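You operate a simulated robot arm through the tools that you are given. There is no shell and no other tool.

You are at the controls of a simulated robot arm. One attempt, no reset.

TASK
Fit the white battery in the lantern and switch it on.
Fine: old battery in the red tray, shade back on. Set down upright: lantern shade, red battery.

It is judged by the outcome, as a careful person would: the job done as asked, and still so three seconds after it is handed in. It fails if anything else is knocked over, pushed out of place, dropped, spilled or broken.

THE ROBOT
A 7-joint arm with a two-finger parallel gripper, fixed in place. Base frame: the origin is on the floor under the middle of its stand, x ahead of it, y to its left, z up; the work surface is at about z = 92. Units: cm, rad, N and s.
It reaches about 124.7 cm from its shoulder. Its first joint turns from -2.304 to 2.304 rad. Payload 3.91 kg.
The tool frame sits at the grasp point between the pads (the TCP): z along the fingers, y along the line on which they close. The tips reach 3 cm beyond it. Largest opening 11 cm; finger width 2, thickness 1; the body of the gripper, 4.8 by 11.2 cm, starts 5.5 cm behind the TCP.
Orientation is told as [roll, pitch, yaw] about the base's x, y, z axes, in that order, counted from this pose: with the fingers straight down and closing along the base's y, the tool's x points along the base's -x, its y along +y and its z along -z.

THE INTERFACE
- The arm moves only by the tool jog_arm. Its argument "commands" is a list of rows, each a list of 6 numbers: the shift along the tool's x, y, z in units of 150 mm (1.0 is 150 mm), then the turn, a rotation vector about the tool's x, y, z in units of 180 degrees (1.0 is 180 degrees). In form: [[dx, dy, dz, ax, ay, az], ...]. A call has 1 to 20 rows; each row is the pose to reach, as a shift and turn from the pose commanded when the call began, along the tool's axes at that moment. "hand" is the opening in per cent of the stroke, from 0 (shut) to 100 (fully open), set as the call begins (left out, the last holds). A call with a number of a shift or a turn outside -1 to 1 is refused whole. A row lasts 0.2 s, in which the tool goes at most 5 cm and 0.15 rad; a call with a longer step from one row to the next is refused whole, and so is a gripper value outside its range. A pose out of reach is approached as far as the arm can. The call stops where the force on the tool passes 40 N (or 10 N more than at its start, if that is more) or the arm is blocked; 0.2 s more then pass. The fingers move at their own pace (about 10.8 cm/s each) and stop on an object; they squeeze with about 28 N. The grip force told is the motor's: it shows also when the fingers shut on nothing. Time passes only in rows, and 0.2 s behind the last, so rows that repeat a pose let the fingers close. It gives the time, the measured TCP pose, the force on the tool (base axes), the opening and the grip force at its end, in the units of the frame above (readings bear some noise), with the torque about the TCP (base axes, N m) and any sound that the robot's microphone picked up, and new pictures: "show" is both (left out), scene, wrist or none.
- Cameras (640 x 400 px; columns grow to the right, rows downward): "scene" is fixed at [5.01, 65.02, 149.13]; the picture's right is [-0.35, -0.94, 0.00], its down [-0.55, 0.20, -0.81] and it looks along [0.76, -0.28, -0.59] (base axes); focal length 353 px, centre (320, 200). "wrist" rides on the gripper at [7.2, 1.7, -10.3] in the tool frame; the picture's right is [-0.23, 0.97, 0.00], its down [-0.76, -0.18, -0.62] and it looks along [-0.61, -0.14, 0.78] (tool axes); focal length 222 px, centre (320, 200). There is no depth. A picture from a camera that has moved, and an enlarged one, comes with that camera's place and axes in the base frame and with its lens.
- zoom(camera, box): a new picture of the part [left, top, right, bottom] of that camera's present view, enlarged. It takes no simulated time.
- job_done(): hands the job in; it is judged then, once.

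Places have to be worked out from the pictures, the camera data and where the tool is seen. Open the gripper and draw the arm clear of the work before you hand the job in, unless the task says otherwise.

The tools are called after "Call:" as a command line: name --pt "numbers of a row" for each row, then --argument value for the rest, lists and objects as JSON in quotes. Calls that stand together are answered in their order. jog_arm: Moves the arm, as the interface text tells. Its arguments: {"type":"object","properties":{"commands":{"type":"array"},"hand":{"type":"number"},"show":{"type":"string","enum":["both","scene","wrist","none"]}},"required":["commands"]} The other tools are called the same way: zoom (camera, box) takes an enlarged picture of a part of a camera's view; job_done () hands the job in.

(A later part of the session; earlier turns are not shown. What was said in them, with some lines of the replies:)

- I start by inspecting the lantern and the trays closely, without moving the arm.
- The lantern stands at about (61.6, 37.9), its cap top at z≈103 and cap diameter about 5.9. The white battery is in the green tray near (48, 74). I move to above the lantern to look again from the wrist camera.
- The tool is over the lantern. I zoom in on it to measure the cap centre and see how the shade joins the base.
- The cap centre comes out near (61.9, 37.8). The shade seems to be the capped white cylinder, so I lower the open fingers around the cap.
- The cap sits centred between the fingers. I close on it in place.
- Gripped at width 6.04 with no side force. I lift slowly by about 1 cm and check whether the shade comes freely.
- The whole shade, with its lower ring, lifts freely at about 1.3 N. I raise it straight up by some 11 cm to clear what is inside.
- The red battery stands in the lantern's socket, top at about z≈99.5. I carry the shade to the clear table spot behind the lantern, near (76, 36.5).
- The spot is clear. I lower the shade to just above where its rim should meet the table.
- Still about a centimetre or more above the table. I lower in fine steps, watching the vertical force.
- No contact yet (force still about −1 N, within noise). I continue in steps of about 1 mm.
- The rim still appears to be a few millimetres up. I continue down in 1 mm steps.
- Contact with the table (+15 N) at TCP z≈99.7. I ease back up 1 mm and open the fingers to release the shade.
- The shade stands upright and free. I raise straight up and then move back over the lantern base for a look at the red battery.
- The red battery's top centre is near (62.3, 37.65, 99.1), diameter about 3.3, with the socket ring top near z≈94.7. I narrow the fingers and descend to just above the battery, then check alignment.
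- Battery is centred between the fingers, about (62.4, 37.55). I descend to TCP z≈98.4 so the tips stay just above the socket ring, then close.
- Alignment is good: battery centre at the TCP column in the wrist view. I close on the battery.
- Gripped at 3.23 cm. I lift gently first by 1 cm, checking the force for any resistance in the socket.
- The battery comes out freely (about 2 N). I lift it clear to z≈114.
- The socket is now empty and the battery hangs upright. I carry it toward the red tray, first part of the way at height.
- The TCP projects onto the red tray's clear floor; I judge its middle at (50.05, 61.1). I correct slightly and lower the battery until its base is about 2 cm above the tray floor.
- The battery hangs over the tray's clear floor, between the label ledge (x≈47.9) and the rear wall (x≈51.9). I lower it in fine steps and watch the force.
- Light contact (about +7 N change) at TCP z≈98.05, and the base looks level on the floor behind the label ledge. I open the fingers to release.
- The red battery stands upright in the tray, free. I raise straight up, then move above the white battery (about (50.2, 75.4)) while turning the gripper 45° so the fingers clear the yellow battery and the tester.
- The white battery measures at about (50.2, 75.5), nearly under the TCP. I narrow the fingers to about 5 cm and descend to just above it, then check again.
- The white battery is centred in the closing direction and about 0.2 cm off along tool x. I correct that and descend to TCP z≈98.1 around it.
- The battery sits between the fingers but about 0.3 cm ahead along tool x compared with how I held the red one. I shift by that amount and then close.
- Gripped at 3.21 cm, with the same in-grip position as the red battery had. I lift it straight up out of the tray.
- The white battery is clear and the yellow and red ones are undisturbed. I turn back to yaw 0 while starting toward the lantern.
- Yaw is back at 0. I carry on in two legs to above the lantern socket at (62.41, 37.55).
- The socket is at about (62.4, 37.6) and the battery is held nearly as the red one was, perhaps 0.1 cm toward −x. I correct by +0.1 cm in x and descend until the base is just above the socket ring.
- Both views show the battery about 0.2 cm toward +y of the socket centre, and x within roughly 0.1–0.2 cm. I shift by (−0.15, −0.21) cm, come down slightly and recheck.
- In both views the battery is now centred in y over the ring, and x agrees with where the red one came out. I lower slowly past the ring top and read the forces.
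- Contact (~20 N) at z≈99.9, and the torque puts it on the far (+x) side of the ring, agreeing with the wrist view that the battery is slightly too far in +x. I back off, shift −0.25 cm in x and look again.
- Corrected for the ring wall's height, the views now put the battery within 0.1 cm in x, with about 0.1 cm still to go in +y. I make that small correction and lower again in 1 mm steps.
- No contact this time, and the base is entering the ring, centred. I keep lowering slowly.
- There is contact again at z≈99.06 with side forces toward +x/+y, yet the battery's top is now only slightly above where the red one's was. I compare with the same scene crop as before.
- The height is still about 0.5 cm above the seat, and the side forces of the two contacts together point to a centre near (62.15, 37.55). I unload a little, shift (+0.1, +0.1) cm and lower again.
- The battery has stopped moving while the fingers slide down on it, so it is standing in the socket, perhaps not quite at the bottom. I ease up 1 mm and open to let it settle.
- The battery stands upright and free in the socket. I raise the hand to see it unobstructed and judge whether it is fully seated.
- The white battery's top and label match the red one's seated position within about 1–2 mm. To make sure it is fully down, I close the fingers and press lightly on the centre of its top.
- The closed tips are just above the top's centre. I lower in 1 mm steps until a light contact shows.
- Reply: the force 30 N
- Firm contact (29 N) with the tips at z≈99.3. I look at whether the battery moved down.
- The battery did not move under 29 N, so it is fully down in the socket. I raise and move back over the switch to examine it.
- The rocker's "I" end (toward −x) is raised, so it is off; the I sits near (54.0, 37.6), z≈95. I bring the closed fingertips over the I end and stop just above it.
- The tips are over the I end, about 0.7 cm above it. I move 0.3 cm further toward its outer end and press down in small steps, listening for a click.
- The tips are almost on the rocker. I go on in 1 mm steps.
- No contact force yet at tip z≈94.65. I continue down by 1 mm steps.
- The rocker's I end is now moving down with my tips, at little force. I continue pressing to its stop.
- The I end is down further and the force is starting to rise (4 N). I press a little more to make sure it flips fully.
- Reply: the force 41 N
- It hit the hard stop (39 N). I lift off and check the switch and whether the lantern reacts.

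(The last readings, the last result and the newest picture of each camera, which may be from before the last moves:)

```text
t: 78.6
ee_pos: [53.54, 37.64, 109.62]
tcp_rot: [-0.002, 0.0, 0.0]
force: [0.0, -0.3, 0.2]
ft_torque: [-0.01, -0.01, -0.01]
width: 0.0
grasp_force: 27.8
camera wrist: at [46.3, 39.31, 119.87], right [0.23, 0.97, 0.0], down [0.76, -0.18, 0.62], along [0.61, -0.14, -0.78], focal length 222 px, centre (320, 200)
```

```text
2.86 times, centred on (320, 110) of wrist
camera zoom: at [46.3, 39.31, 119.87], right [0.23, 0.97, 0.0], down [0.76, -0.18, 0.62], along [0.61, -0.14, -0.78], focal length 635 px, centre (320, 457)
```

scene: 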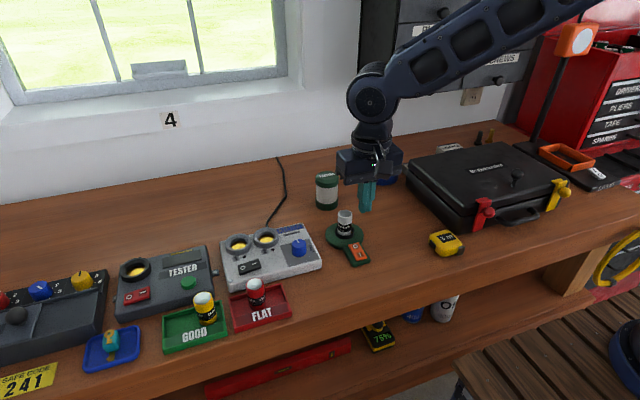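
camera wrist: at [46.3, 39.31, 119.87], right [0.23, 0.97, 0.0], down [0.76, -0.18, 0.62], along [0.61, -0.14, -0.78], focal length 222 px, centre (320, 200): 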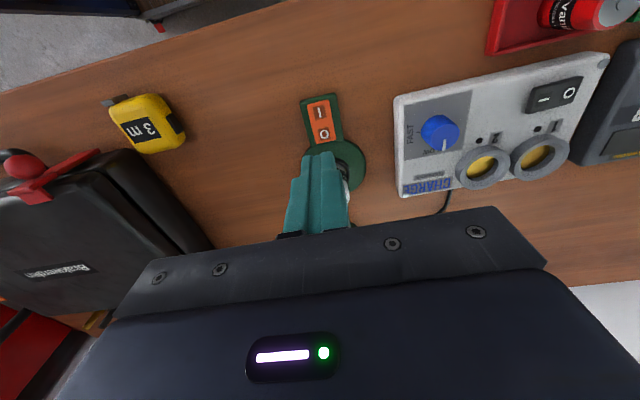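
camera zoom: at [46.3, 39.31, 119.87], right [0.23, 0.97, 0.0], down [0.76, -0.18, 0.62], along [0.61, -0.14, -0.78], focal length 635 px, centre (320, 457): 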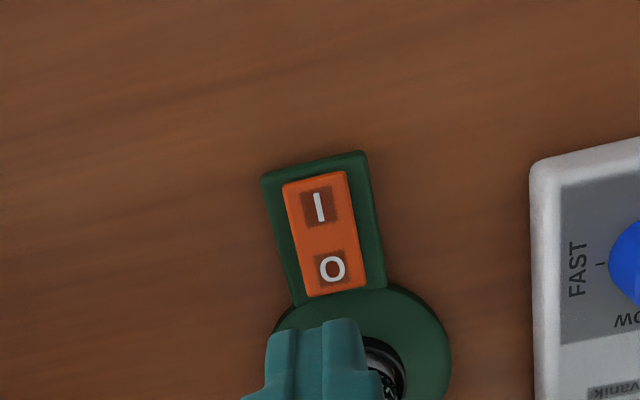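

The rocker has flipped: the I end is down and stays so. No light shows without the shade, so I fetch the shade: open the hand and travel to above it at (76.1, 36.7).

Call:
jog_arm --pt "-0.05 0 -0.1 0 0 0" --pt "-0.2 -0.01 -0.2 0 0 0" --pt "-0.4 -0.02 -0.2 0 0 0" --pt "-0.6 -0.03 -0.2 0 0 0" --pt "-0.8 -0.04 -0.2 0 0 0" --pt "-1.0 -0.055 -0.2 0 0 0" --hand 85 --show "none"

Call:
jog_arm --pt "-0.18 0 0 0 0 0" --pt "-0.35 0 0 0 0 0" --pt "-0.46 0 0 0 0 0" --pt "-0.507 0 0 0 0 0" --pt "-0.507 0 0 0 0 0"

Call:
zoom --camera "wrist" --box '[240, 60, 400, 200]'

Call:
zoom --camera "scene" --box '[290, 140, 386, 270]'

```text
t: 80.0
ee_pos: [68.33, 36.87, 112.66]
tcp_rot: [0.0, 0.001, 0.002]
force: [-0.4, -0.2, 0.3]
ft_torque: [-0.01, -0.06, 0.03]
width: 9.37
grasp_force: 0.1
```

```text
t: 81.2
ee_pos: [76.2, 36.71, 112.5]
tcp_rot: [0.0, 0.0, -0.002]
force: [-0.3, -0.2, 0.8]
ft_torque: [0.01, -0.01, 0.01]
width: 9.36
grasp_force: 0.1
camera wrist: at [68.9, 38.35, 122.92], right [0.23, 0.97, 0.0], down [0.76, -0.18, 0.62], along [0.61, -0.14, -0.78], focal length 222 px, centre (320, 200)
```

scene: 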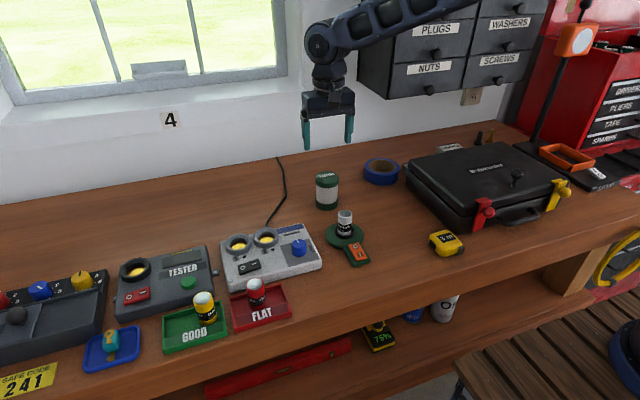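
wrist: 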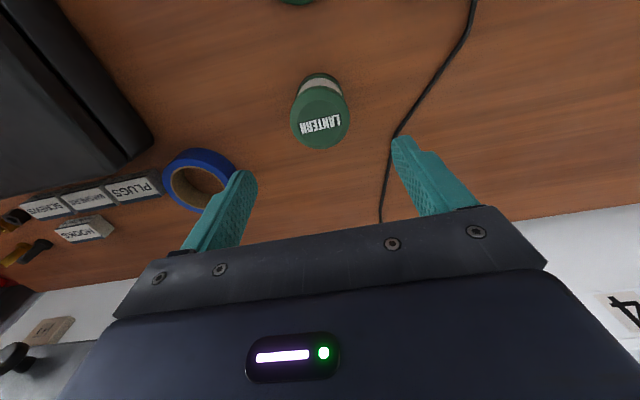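

```text
2.86 times, centred on (320, 130) of wrist
camera zoom: at [68.9, 38.35, 122.92], right [0.23, 0.97, 0.0], down [0.76, -0.18, 0.62], along [0.61, -0.14, -0.78], focal length 635 px, centre (320, 400)
```

zoom: 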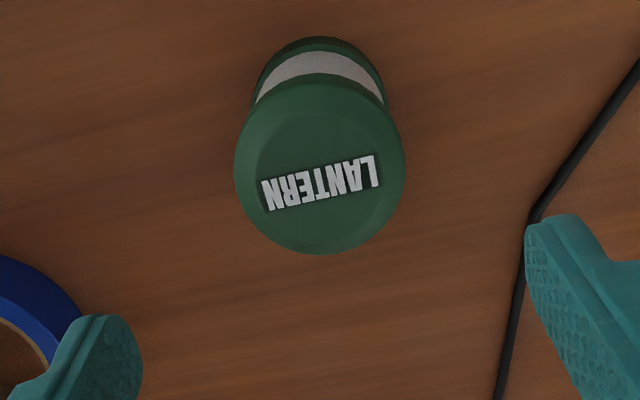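

```text
3.08 times, centred on (338, 205) of scene
camera zoom: at [5.01, 65.02, 149.13], right [-0.35, -0.94, 0.0], down [-0.55, 0.2, -0.81], along [0.76, -0.28, -0.59], focal length 1086 px, centre (265, 185)
```

zoom: 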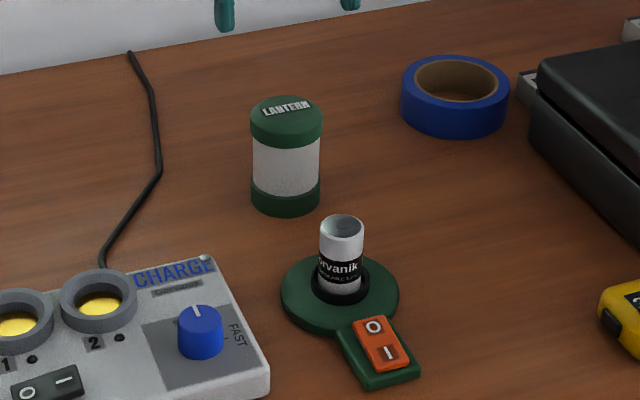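

The shade stands exactly where I left it, centred under the hand. I descend to the same grip height and close.

Call:
jog_arm --pt "0 0 0.12 0 0 0" --pt "0 0 0.3 0 0 0" --pt "0 0 0.48 0 0 0" --pt "0 0 0.64 0 0 0" --pt "0 0 0.77 0 0 0" --pt "0 0 0.84 0 0 0" --pt "0 0 0.863 0 0 0" --pt "0 0 0.863 0 0 0" --show "wrist"

Call:
jog_arm --pt "0 0 0 0 0 0" --pt "0 0 0 0 0 0" --pt "0 0 0 0 0 0" --hand 0 --show "wrist"

```text
t: 83.0
ee_pos: [76.24, 36.68, 99.66]
tcp_rot: [0.0, -0.001, 0.0]
force: [-0.8, -0.6, 0.3]
ft_torque: [0.02, 0.02, -0.01]
width: 9.34
grasp_force: 0.1
camera wrist: at [68.95, 38.33, 109.99], right [0.23, 0.97, 0.0], down [0.76, -0.18, 0.62], along [0.61, -0.14, -0.78], focal length 222 px, centre (320, 200)
```

wrist: 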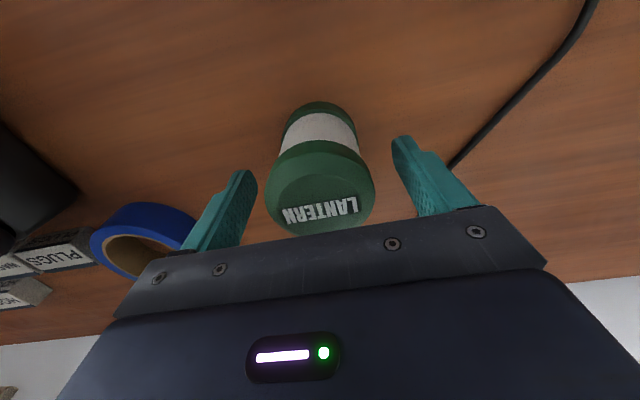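

```text
t: 83.8
ee_pos: [76.24, 36.71, 99.77]
tcp_rot: [0.0, -0.002, 0.0]
force: [-0.4, 0.1, -0.2]
ft_torque: [-0.02, 0.01, -0.01]
width: 6.05
grasp_force: 27.8
camera wrist: at [68.95, 38.34, 109.99], right [0.23, 0.97, 0.0], down [0.76, -0.18, 0.62], along [0.61, -0.14, -0.78], focal length 222 px, centre (320, 200)
```

wrist: 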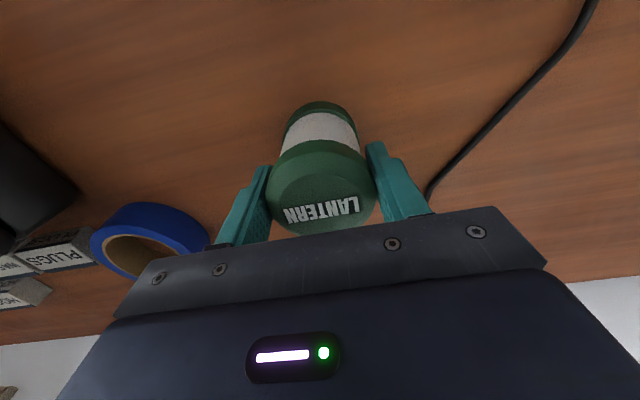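

Gripped at 6.05 cm. I lift the shade and carry it back to above the lantern at its original axis (62.0, 37.7).

Call:
jog_arm --pt "0 0 -0.03 0 0 0" --pt "0 0 -0.1 0 0 0" --pt "0 0 -0.24 0 0 0" --pt "0 0 -0.4 0 0 0" --pt "0 0 -0.56 0 0 0" --pt "0 0 -0.72 0 0 0" --pt "0 0 -0.87 0 0 0" --pt "0 0 -0.97 0 0 0" --pt "0 0 -0.98 0 0 0" --show "none"

Call:
jog_arm --pt "0.06 0.004 0 0 0 0" --pt "0.18 0.012 0 0 0 0" --pt "0.34 0.024 0 0 0 0" --pt "0.5 0.036 0 0 0 0" --pt "0.66 0.048 0 0 0 0" --pt "0.8 0.058 0 0 0 0" --pt "0.9 0.064 0 0 0 0" --pt "0.94 0.067 0 0 0 0" --pt "0.94 0.067 0 0 0 0"

Call:
zoom --camera "scene" --box '[305, 140, 401, 270]'

Call:
zoom --camera "wrist" --box '[240, 20, 400, 200]'

```text
t: 85.8
ee_pos: [76.07, 36.67, 114.35]
tcp_rot: [0.0, 0.0, -0.001]
force: [0.6, -1.1, -1.2]
ft_torque: [0.0, 0.02, -0.01]
width: 6.03
grasp_force: 28.2
```

```text
t: 87.8
ee_pos: [61.99, 37.8, 114.42]
tcp_rot: [0.001, 0.001, 0.0]
force: [0.6, -1.3, -1.8]
ft_torque: [0.01, 0.01, 0.0]
width: 6.02
grasp_force: 27.7
camera wrist: at [54.77, 39.45, 124.79], right [0.23, 0.97, 0.0], down [0.76, -0.18, 0.62], along [0.61, -0.14, -0.78], focal length 222 px, centre (320, 200)
```

scene: 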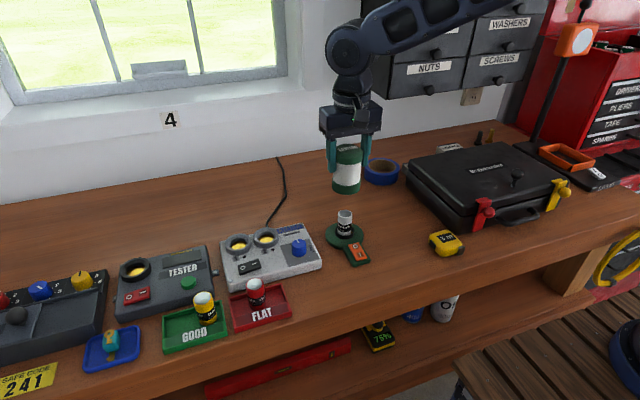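
wrist: 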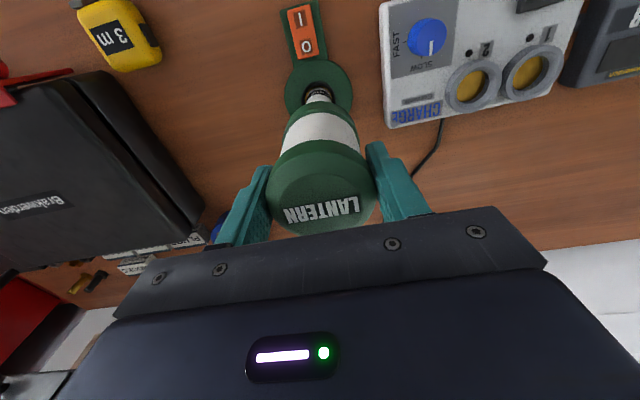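

```text
3.08 times, centred on (353, 205) of scene
camera zoom: at [5.01, 65.02, 149.13], right [-0.35, -0.94, 0.0], down [-0.55, 0.2, -0.81], along [0.76, -0.28, -0.59], focal length 1086 px, centre (218, 185)
```

zoom: 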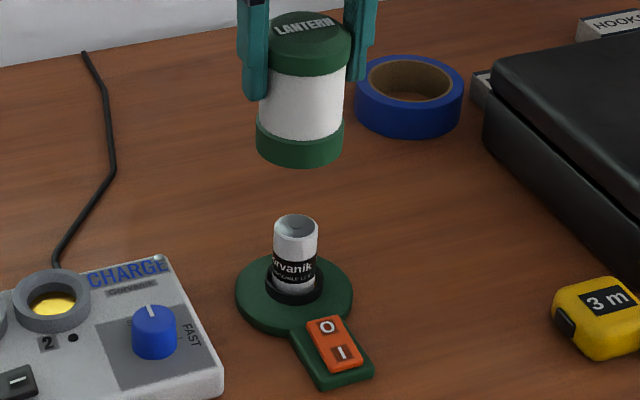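

```text
2.22 times, centred on (320, 110) of wrist
camera zoom: at [54.77, 39.45, 124.79], right [0.23, 0.97, 0.0], down [0.76, -0.18, 0.62], along [0.61, -0.14, -0.78], focal length 494 px, centre (320, 400)
```

zoom: 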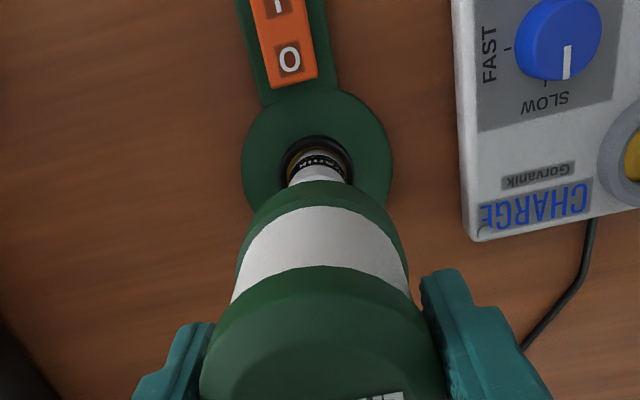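

The lantern base has not moved, and the shade is within about 0.1 cm of its axis. I nudge it −0.07 cm in y and lower it over the battery, slowly.

Call:
jog_arm --pt "-0.003 -0.005 0.08 0 0 0" --pt "-0.003 -0.005 0.2 0 0 0" --pt "-0.003 -0.005 0.32 0 0 0" --pt "-0.003 -0.005 0.42 0 0 0" --pt "-0.003 -0.005 0.5 0 0 0" --pt "-0.003 -0.005 0.57 0 0 0" --pt "-0.003 -0.005 0.63 0 0 0" --pt "-0.003 -0.005 0.69 0 0 0" --pt "-0.003 -0.005 0.74 0 0 0" --pt "-0.003 -0.005 0.78 0 0 0" --pt "-0.003 -0.005 0.78 0 0 0"

Call:
zoom --camera "scene" --box '[305, 165, 401, 270]'

Call:
zoom --camera "wrist" --box '[240, 40, 400, 220]'

```text
t: 90.2
ee_pos: [62.16, 37.79, 102.74]
tcp_rot: [0.0, 0.0, -0.001]
force: [1.2, 0.1, -1.2]
ft_torque: [-0.01, 0.0, -0.03]
width: 6.03
grasp_force: 28.1
camera wrist: at [54.84, 39.33, 113.04], right [0.23, 0.97, 0.0], down [0.76, -0.18, 0.62], along [0.61, -0.14, -0.78], focal length 222 px, centre (320, 200)
```

scene: 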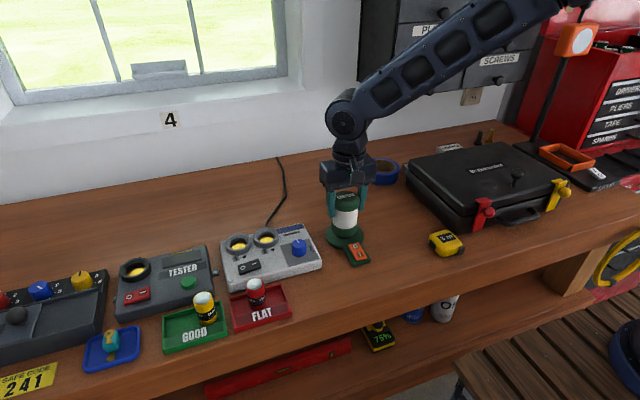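
wrist: 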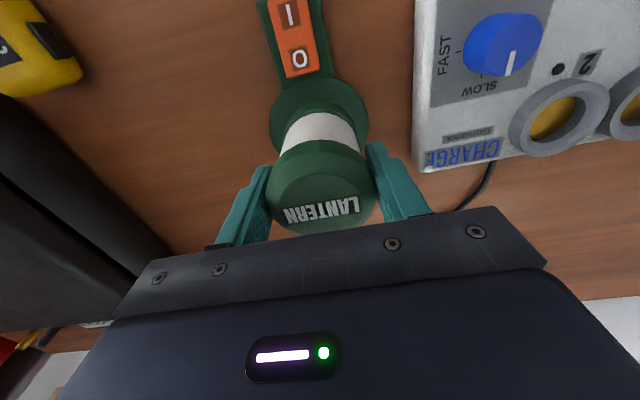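

```text
3.81 times, centred on (353, 218) of scene
camera zoom: at [5.01, 65.02, 149.13], right [-0.35, -0.94, 0.0], down [-0.55, 0.2, -0.81], along [0.76, -0.28, -0.59], focal length 1345 px, centre (194, 133)
```

zoom: 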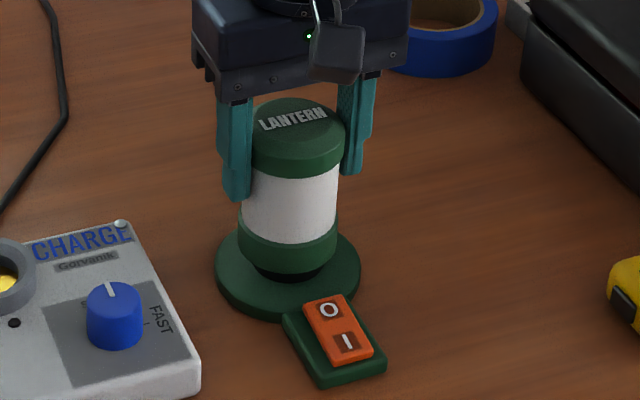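

```text
2.22 times, centred on (320, 130) of wrist
camera zoom: at [54.84, 39.33, 113.04], right [0.23, 0.97, 0.0], down [0.76, -0.18, 0.62], along [0.61, -0.14, -0.78], focal length 494 px, centre (320, 356)
```

zoom: 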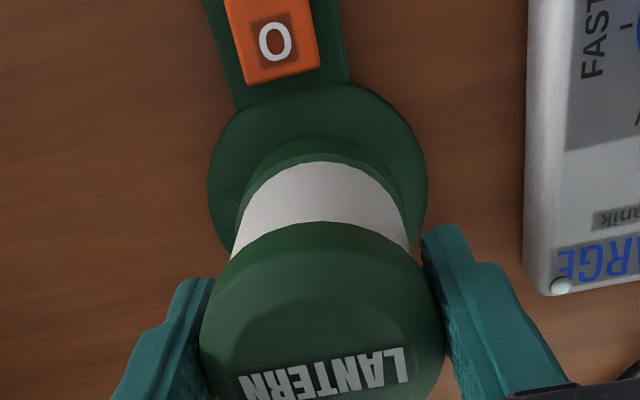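

The shade is over the battery and aligned with the base, with about 1.4 cm to go. I lower on in fine steps.

Call:
jog_arm --pt "0 0 0.015 0 0 0" --pt "0 0 0.03 0 0 0" --pt "0 0 0.045 0 0 0" --pt "0 0 0.06 0 0 0" --pt "0 0 0.07 0 0 0" --pt "0 0 0.07 0 0 0" --show "none"

Call:
jog_arm --pt "0 0 0.006 0 0 0" --pt "0 0 0.012 0 0 0" --pt "0 0 0.012 0 0 0" --show "none"

Call:
zoom --camera "scene" --box '[305, 165, 401, 270]'

```text
t: 91.6
ee_pos: [62.12, 37.56, 101.73]
tcp_rot: [0.0, 0.001, -0.001]
force: [-0.8, -0.1, -1.5]
ft_torque: [0.01, -0.01, 0.01]
width: 6.03
grasp_force: 27.9
```

```text
t: 92.4
ee_pos: [62.12, 37.58, 101.5]
tcp_rot: [-0.002, 0.0, 0.0]
force: [1.1, -0.4, -2.0]
ft_torque: [-0.01, 0.0, -0.02]
width: 6.03
grasp_force: 27.7
```

```text
3.81 times, centred on (353, 218) of scene
camera zoom: at [5.01, 65.02, 149.13], right [-0.35, -0.94, 0.0], down [-0.55, 0.2, -0.81], along [0.76, -0.28, -0.59], focal length 1345 px, centre (194, 133)
```

zoom: 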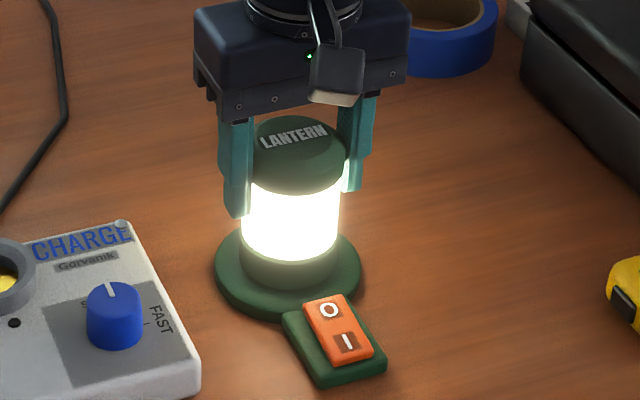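

The lantern lit up: battery and switch work. I lower the last couple of millimetres until the shade rests on the base.

Call:
jog_arm --pt "0 0 0.005 0 0 0" --pt "0 0 0.01 0 0 0" --pt "0 0 0.01 0 0 0" --show "none"

Call:
jog_arm --pt "0 0 0.005 0 0 0" --pt "0 0 0.007 0 0 0" --pt "0 0 0.007 0 0 0" --show "none"

```text
t: 93.2
ee_pos: [62.05, 37.5, 101.3]
tcp_rot: [0.001, 0.001, -0.001]
force: [0.0, 0.4, -0.7]
ft_torque: [-0.03, 0.0, 0.0]
width: 6.02
grasp_force: 28.4
```

```text
t: 94.0
ee_pos: [62.06, 37.66, 101.14]
tcp_rot: [0.002, 0.001, 0.0]
force: [0.4, -0.4, -1.4]
ft_torque: [0.0, 0.0, 0.0]
width: 6.04
grasp_force: 27.8
```

No contact yet. I continue by half-millimetre steps.

Call:
jog_arm --pt "0 0 0.004 0 0 0" --pt "0 0 0.007 0 0 0" --pt "0 0 0.007 0 0 0" --show "none"

Call:
zoom --camera "scene" --box '[305, 165, 401, 270]'

```text
t: 94.8
ee_pos: [62.05, 37.43, 101.14]
tcp_rot: [0.0, 0.001, -0.001]
force: [1.2, 2.7, 1.8]
ft_torque: [0.12, -0.03, -0.02]
width: 6.02
grasp_force: 28.1
```

```text
3.81 times, centred on (353, 218) of scene
camera zoom: at [5.01, 65.02, 149.13], right [-0.35, -0.94, 0.0], down [-0.55, 0.2, -0.81], along [0.76, -0.28, -0.59], focal length 1345 px, centre (194, 133)
```

zoom: 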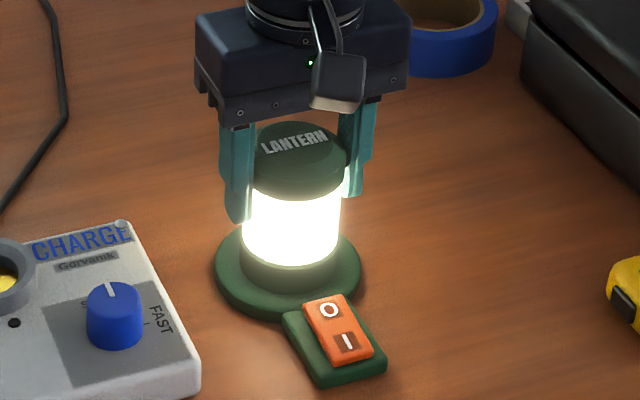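

First contact is felt (about 3 N). I press another half millimetre to confirm it is resting on the base, before releasing.

Call:
jog_arm --pt "0 0 0.004 0 0 0" --pt "0 0 0.004 0 0 0" --show "wrist"

Call:
zoom --camera "wrist" --box '[240, 40, 400, 220]'

Call:
zoom --camera "scene" --box '[323, 215, 371, 260]'

```text
t: 95.4
ee_pos: [62.06, 37.56, 101.17]
tcp_rot: [-0.001, -0.003, -0.002]
force: [5.4, -0.7, 11.3]
ft_torque: [-0.17, -0.17, 0.08]
width: 6.03
grasp_force: 27.9
camera wrist: at [54.72, 39.19, 111.39], right [0.23, 0.97, 0.0], down [0.76, -0.18, 0.62], along [0.61, -0.14, -0.78], focal length 222 px, centre (320, 200)
```

wrist: 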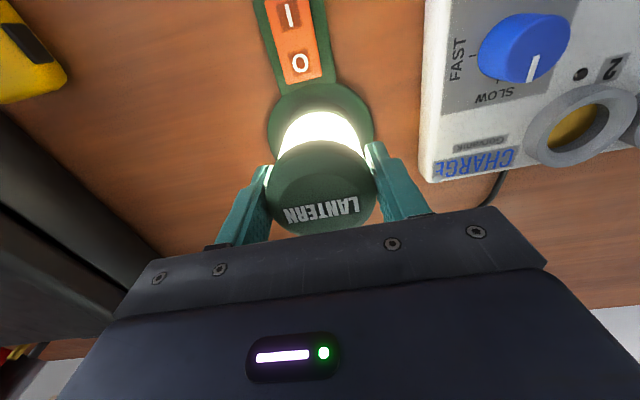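

```text
2.22 times, centred on (320, 130) of wrist
camera zoom: at [54.72, 39.19, 111.39], right [0.23, 0.97, 0.0], down [0.76, -0.18, 0.62], along [0.61, -0.14, -0.78], focal length 494 px, centre (320, 356)
```

zoom: 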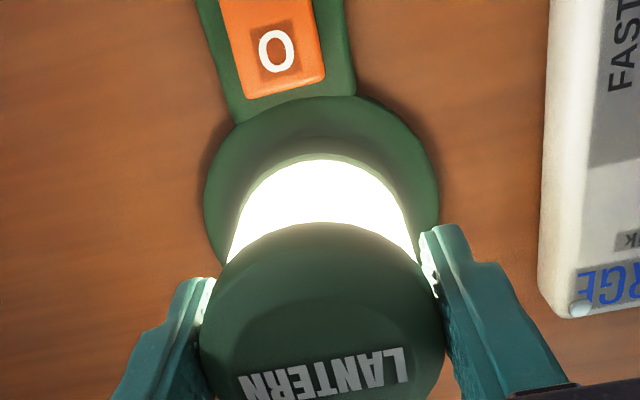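

```text
8.89 times, centred on (347, 238) of scene
camera zoom: at [5.01, 65.02, 149.13], right [-0.35, -0.94, 0.0], down [-0.55, 0.2, -0.81], along [0.76, -0.28, -0.59], focal length 3138 px, centre (80, -133)
```

zoom: 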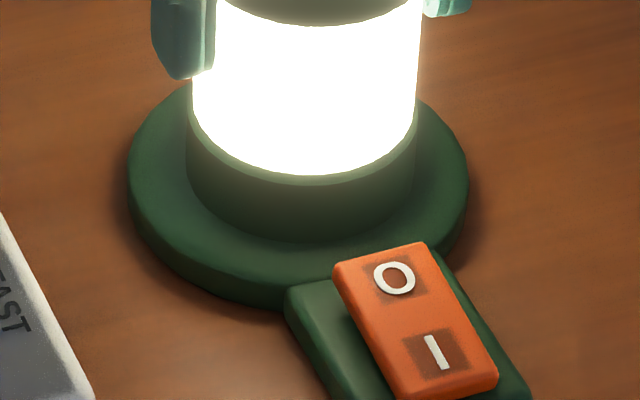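

The shade rests firmly on the base (11 N), centred within about 0.1 cm, and the lantern is lit. I ease off slightly and open the fingers.

Call:
jog_arm --pt "0 0 -0.004 0 0 0" --pt "0 0 -0.006 0 0 0" --show "none"

Call:
jog_arm --pt "0 0 0 0 0 0" --pt "0 0 0 0 0 0" --pt "0 0 0 0 0 0" --hand 85 --show "wrist"

Call:
zoom --camera "scene" --box '[305, 165, 401, 270]'

```text
t: 96.0
ee_pos: [61.99, 37.47, 101.04]
tcp_rot: [0.0, 0.001, 0.001]
force: [3.2, -0.3, 4.2]
ft_torque: [0.13, -0.39, -0.1]
width: 6.03
grasp_force: 27.8
```

```text
t: 96.8
ee_pos: [62.0, 37.51, 101.06]
tcp_rot: [0.0, -0.001, 0.001]
force: [-0.1, -0.5, -0.5]
ft_torque: [-0.02, 0.01, 0.01]
width: 9.36
grasp_force: 0.2
camera wrist: at [54.7, 39.19, 111.43], right [0.23, 0.97, 0.0], down [0.76, -0.18, 0.62], along [0.61, -0.14, -0.78], focal length 222 px, centre (320, 200)
```

wrist: 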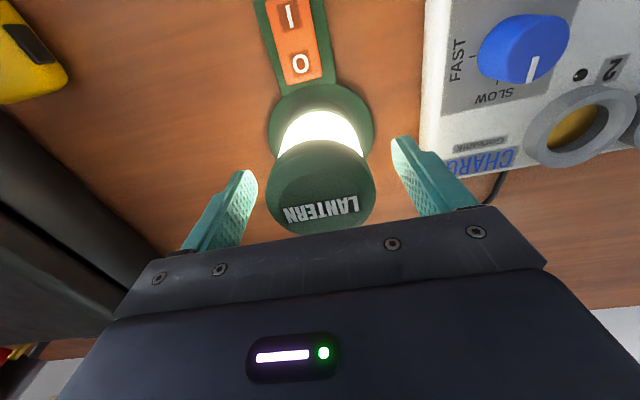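

```text
3.81 times, centred on (353, 218) of scene
camera zoom: at [5.01, 65.02, 149.13], right [-0.35, -0.94, 0.0], down [-0.55, 0.2, -0.81], along [0.76, -0.28, -0.59], focal length 1345 px, centre (194, 133)
```

zoom: 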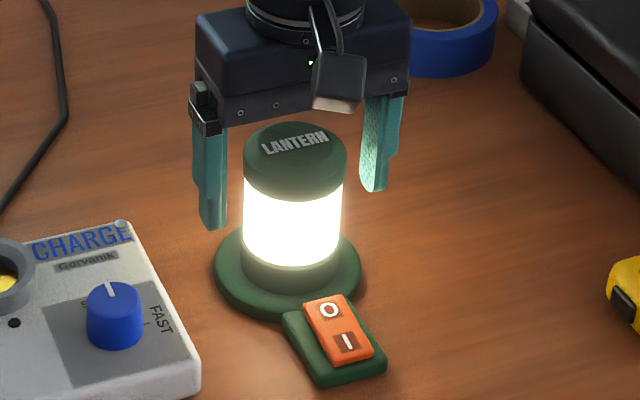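

The shade stays upright on the base and the light is on. I raise straight up and draw the arm back clear of the work.

Call:
jog_arm --pt "0 0 -0.05 0 0 0" --pt "0 0 -0.15 0 0 0" --pt "0 0 -0.3 0 0 0" --pt "0 0 -0.5 0 0 0" --pt "0 0 -0.7 0 0 0" --pt "0 0 -0.9 0 0 0" --pt "0 0 -1.0 0 0 0" --pt "0 0 -1.0 0 0 0" --show "none"

Call:
jog_arm --pt "0.1 0 -0.1 0 0 0" --pt "0.25 0 -0.25 0 0 0" --pt "0.4 0 -0.35 0 0 0" --pt "0.5 0 -0.4 0 0 0" --pt "0.5 0 -0.4 0 0 0"

Call:
zoom --camera "scene" --box '[305, 165, 401, 270]'

Call:
zoom --camera "scene" --box '[80, 220, 330, 376]'

```text
t: 98.6
ee_pos: [62.27, 37.47, 116.13]
tcp_rot: [0.0, 0.001, 0.001]
force: [-0.7, -0.3, -0.6]
ft_torque: [0.03, -0.01, -0.01]
width: 9.33
grasp_force: 0.0
```

```text
t: 99.8
ee_pos: [54.52, 37.55, 122.01]
tcp_rot: [0.0, 0.001, 0.0]
force: [-0.3, -0.3, 0.1]
ft_torque: [-0.01, 0.03, 0.03]
width: 9.34
grasp_force: 0.1
camera wrist: at [47.22, 39.23, 132.37], right [0.23, 0.97, 0.0], down [0.76, -0.18, 0.62], along [0.61, -0.14, -0.78], focal length 222 px, centre (320, 200)
```

scene: 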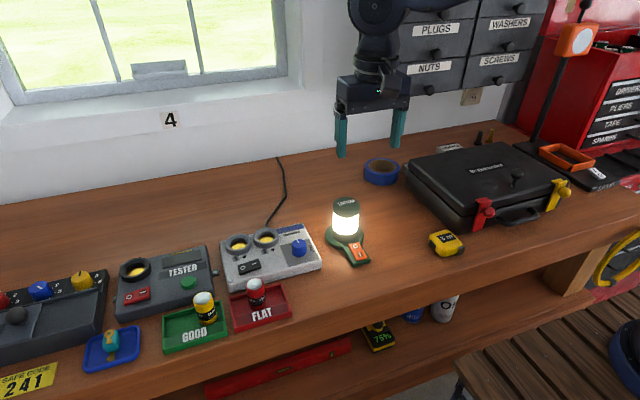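
wrist: 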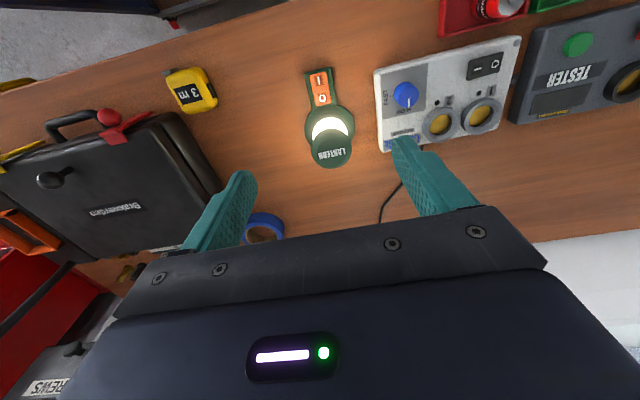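

```text
3.81 times, centred on (353, 218) of scene
camera zoom: at [5.01, 65.02, 149.13], right [-0.35, -0.94, 0.0], down [-0.55, 0.2, -0.81], along [0.76, -0.28, -0.59], focal length 1345 px, centre (194, 133)
```

zoom: 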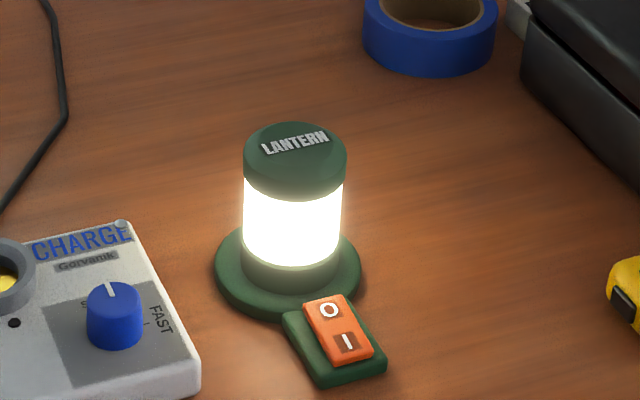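

```text
2.56 times, centred on (205, 298) of scene
camera zoom: at [5.01, 65.02, 149.13], right [-0.35, -0.94, 0.0], down [-0.55, 0.2, -0.81], along [0.76, -0.28, -0.59], focal length 904 px, centre (614, -51)
```

zoom: 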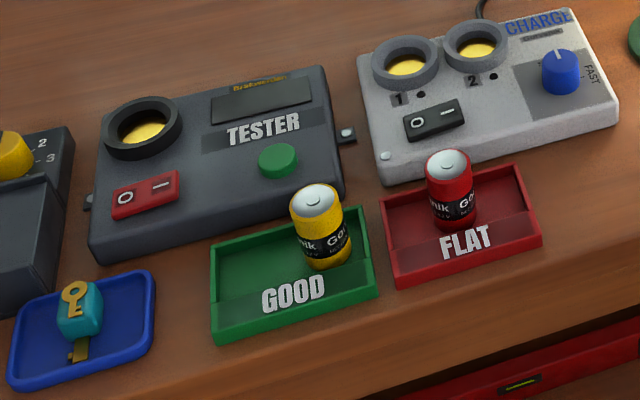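

The lantern is lit with the shade on, the red battery stands upright in the red tray, and the yellow battery and everything else are where they were. The gripper is open and the arm is clear, so I hand the job in.

Call:
job_done

```text
The job is handed in.
```

The white battery is in the lantern and the lantern is switched on and lit, with its shade back on. I handed the job in and have not seen the verdict.

- **Old battery:** the red battery stands upright in the red FLAT tray.
- **White battery:** on the first try it caught the edge of the lantern's socket, so I realigned it. Once it was in, I pressed on top with about 29 N and it did not move. The lantern then lit when the shade went back on.
- **Shade:** I set it down upright on the table while changing the battery. It now rests on the base, about 0.1 cm off centre.
- **Everything else:** in the final pictures the yellow battery and the other items are where they started. The gripper is open and the arm is clear of the work.
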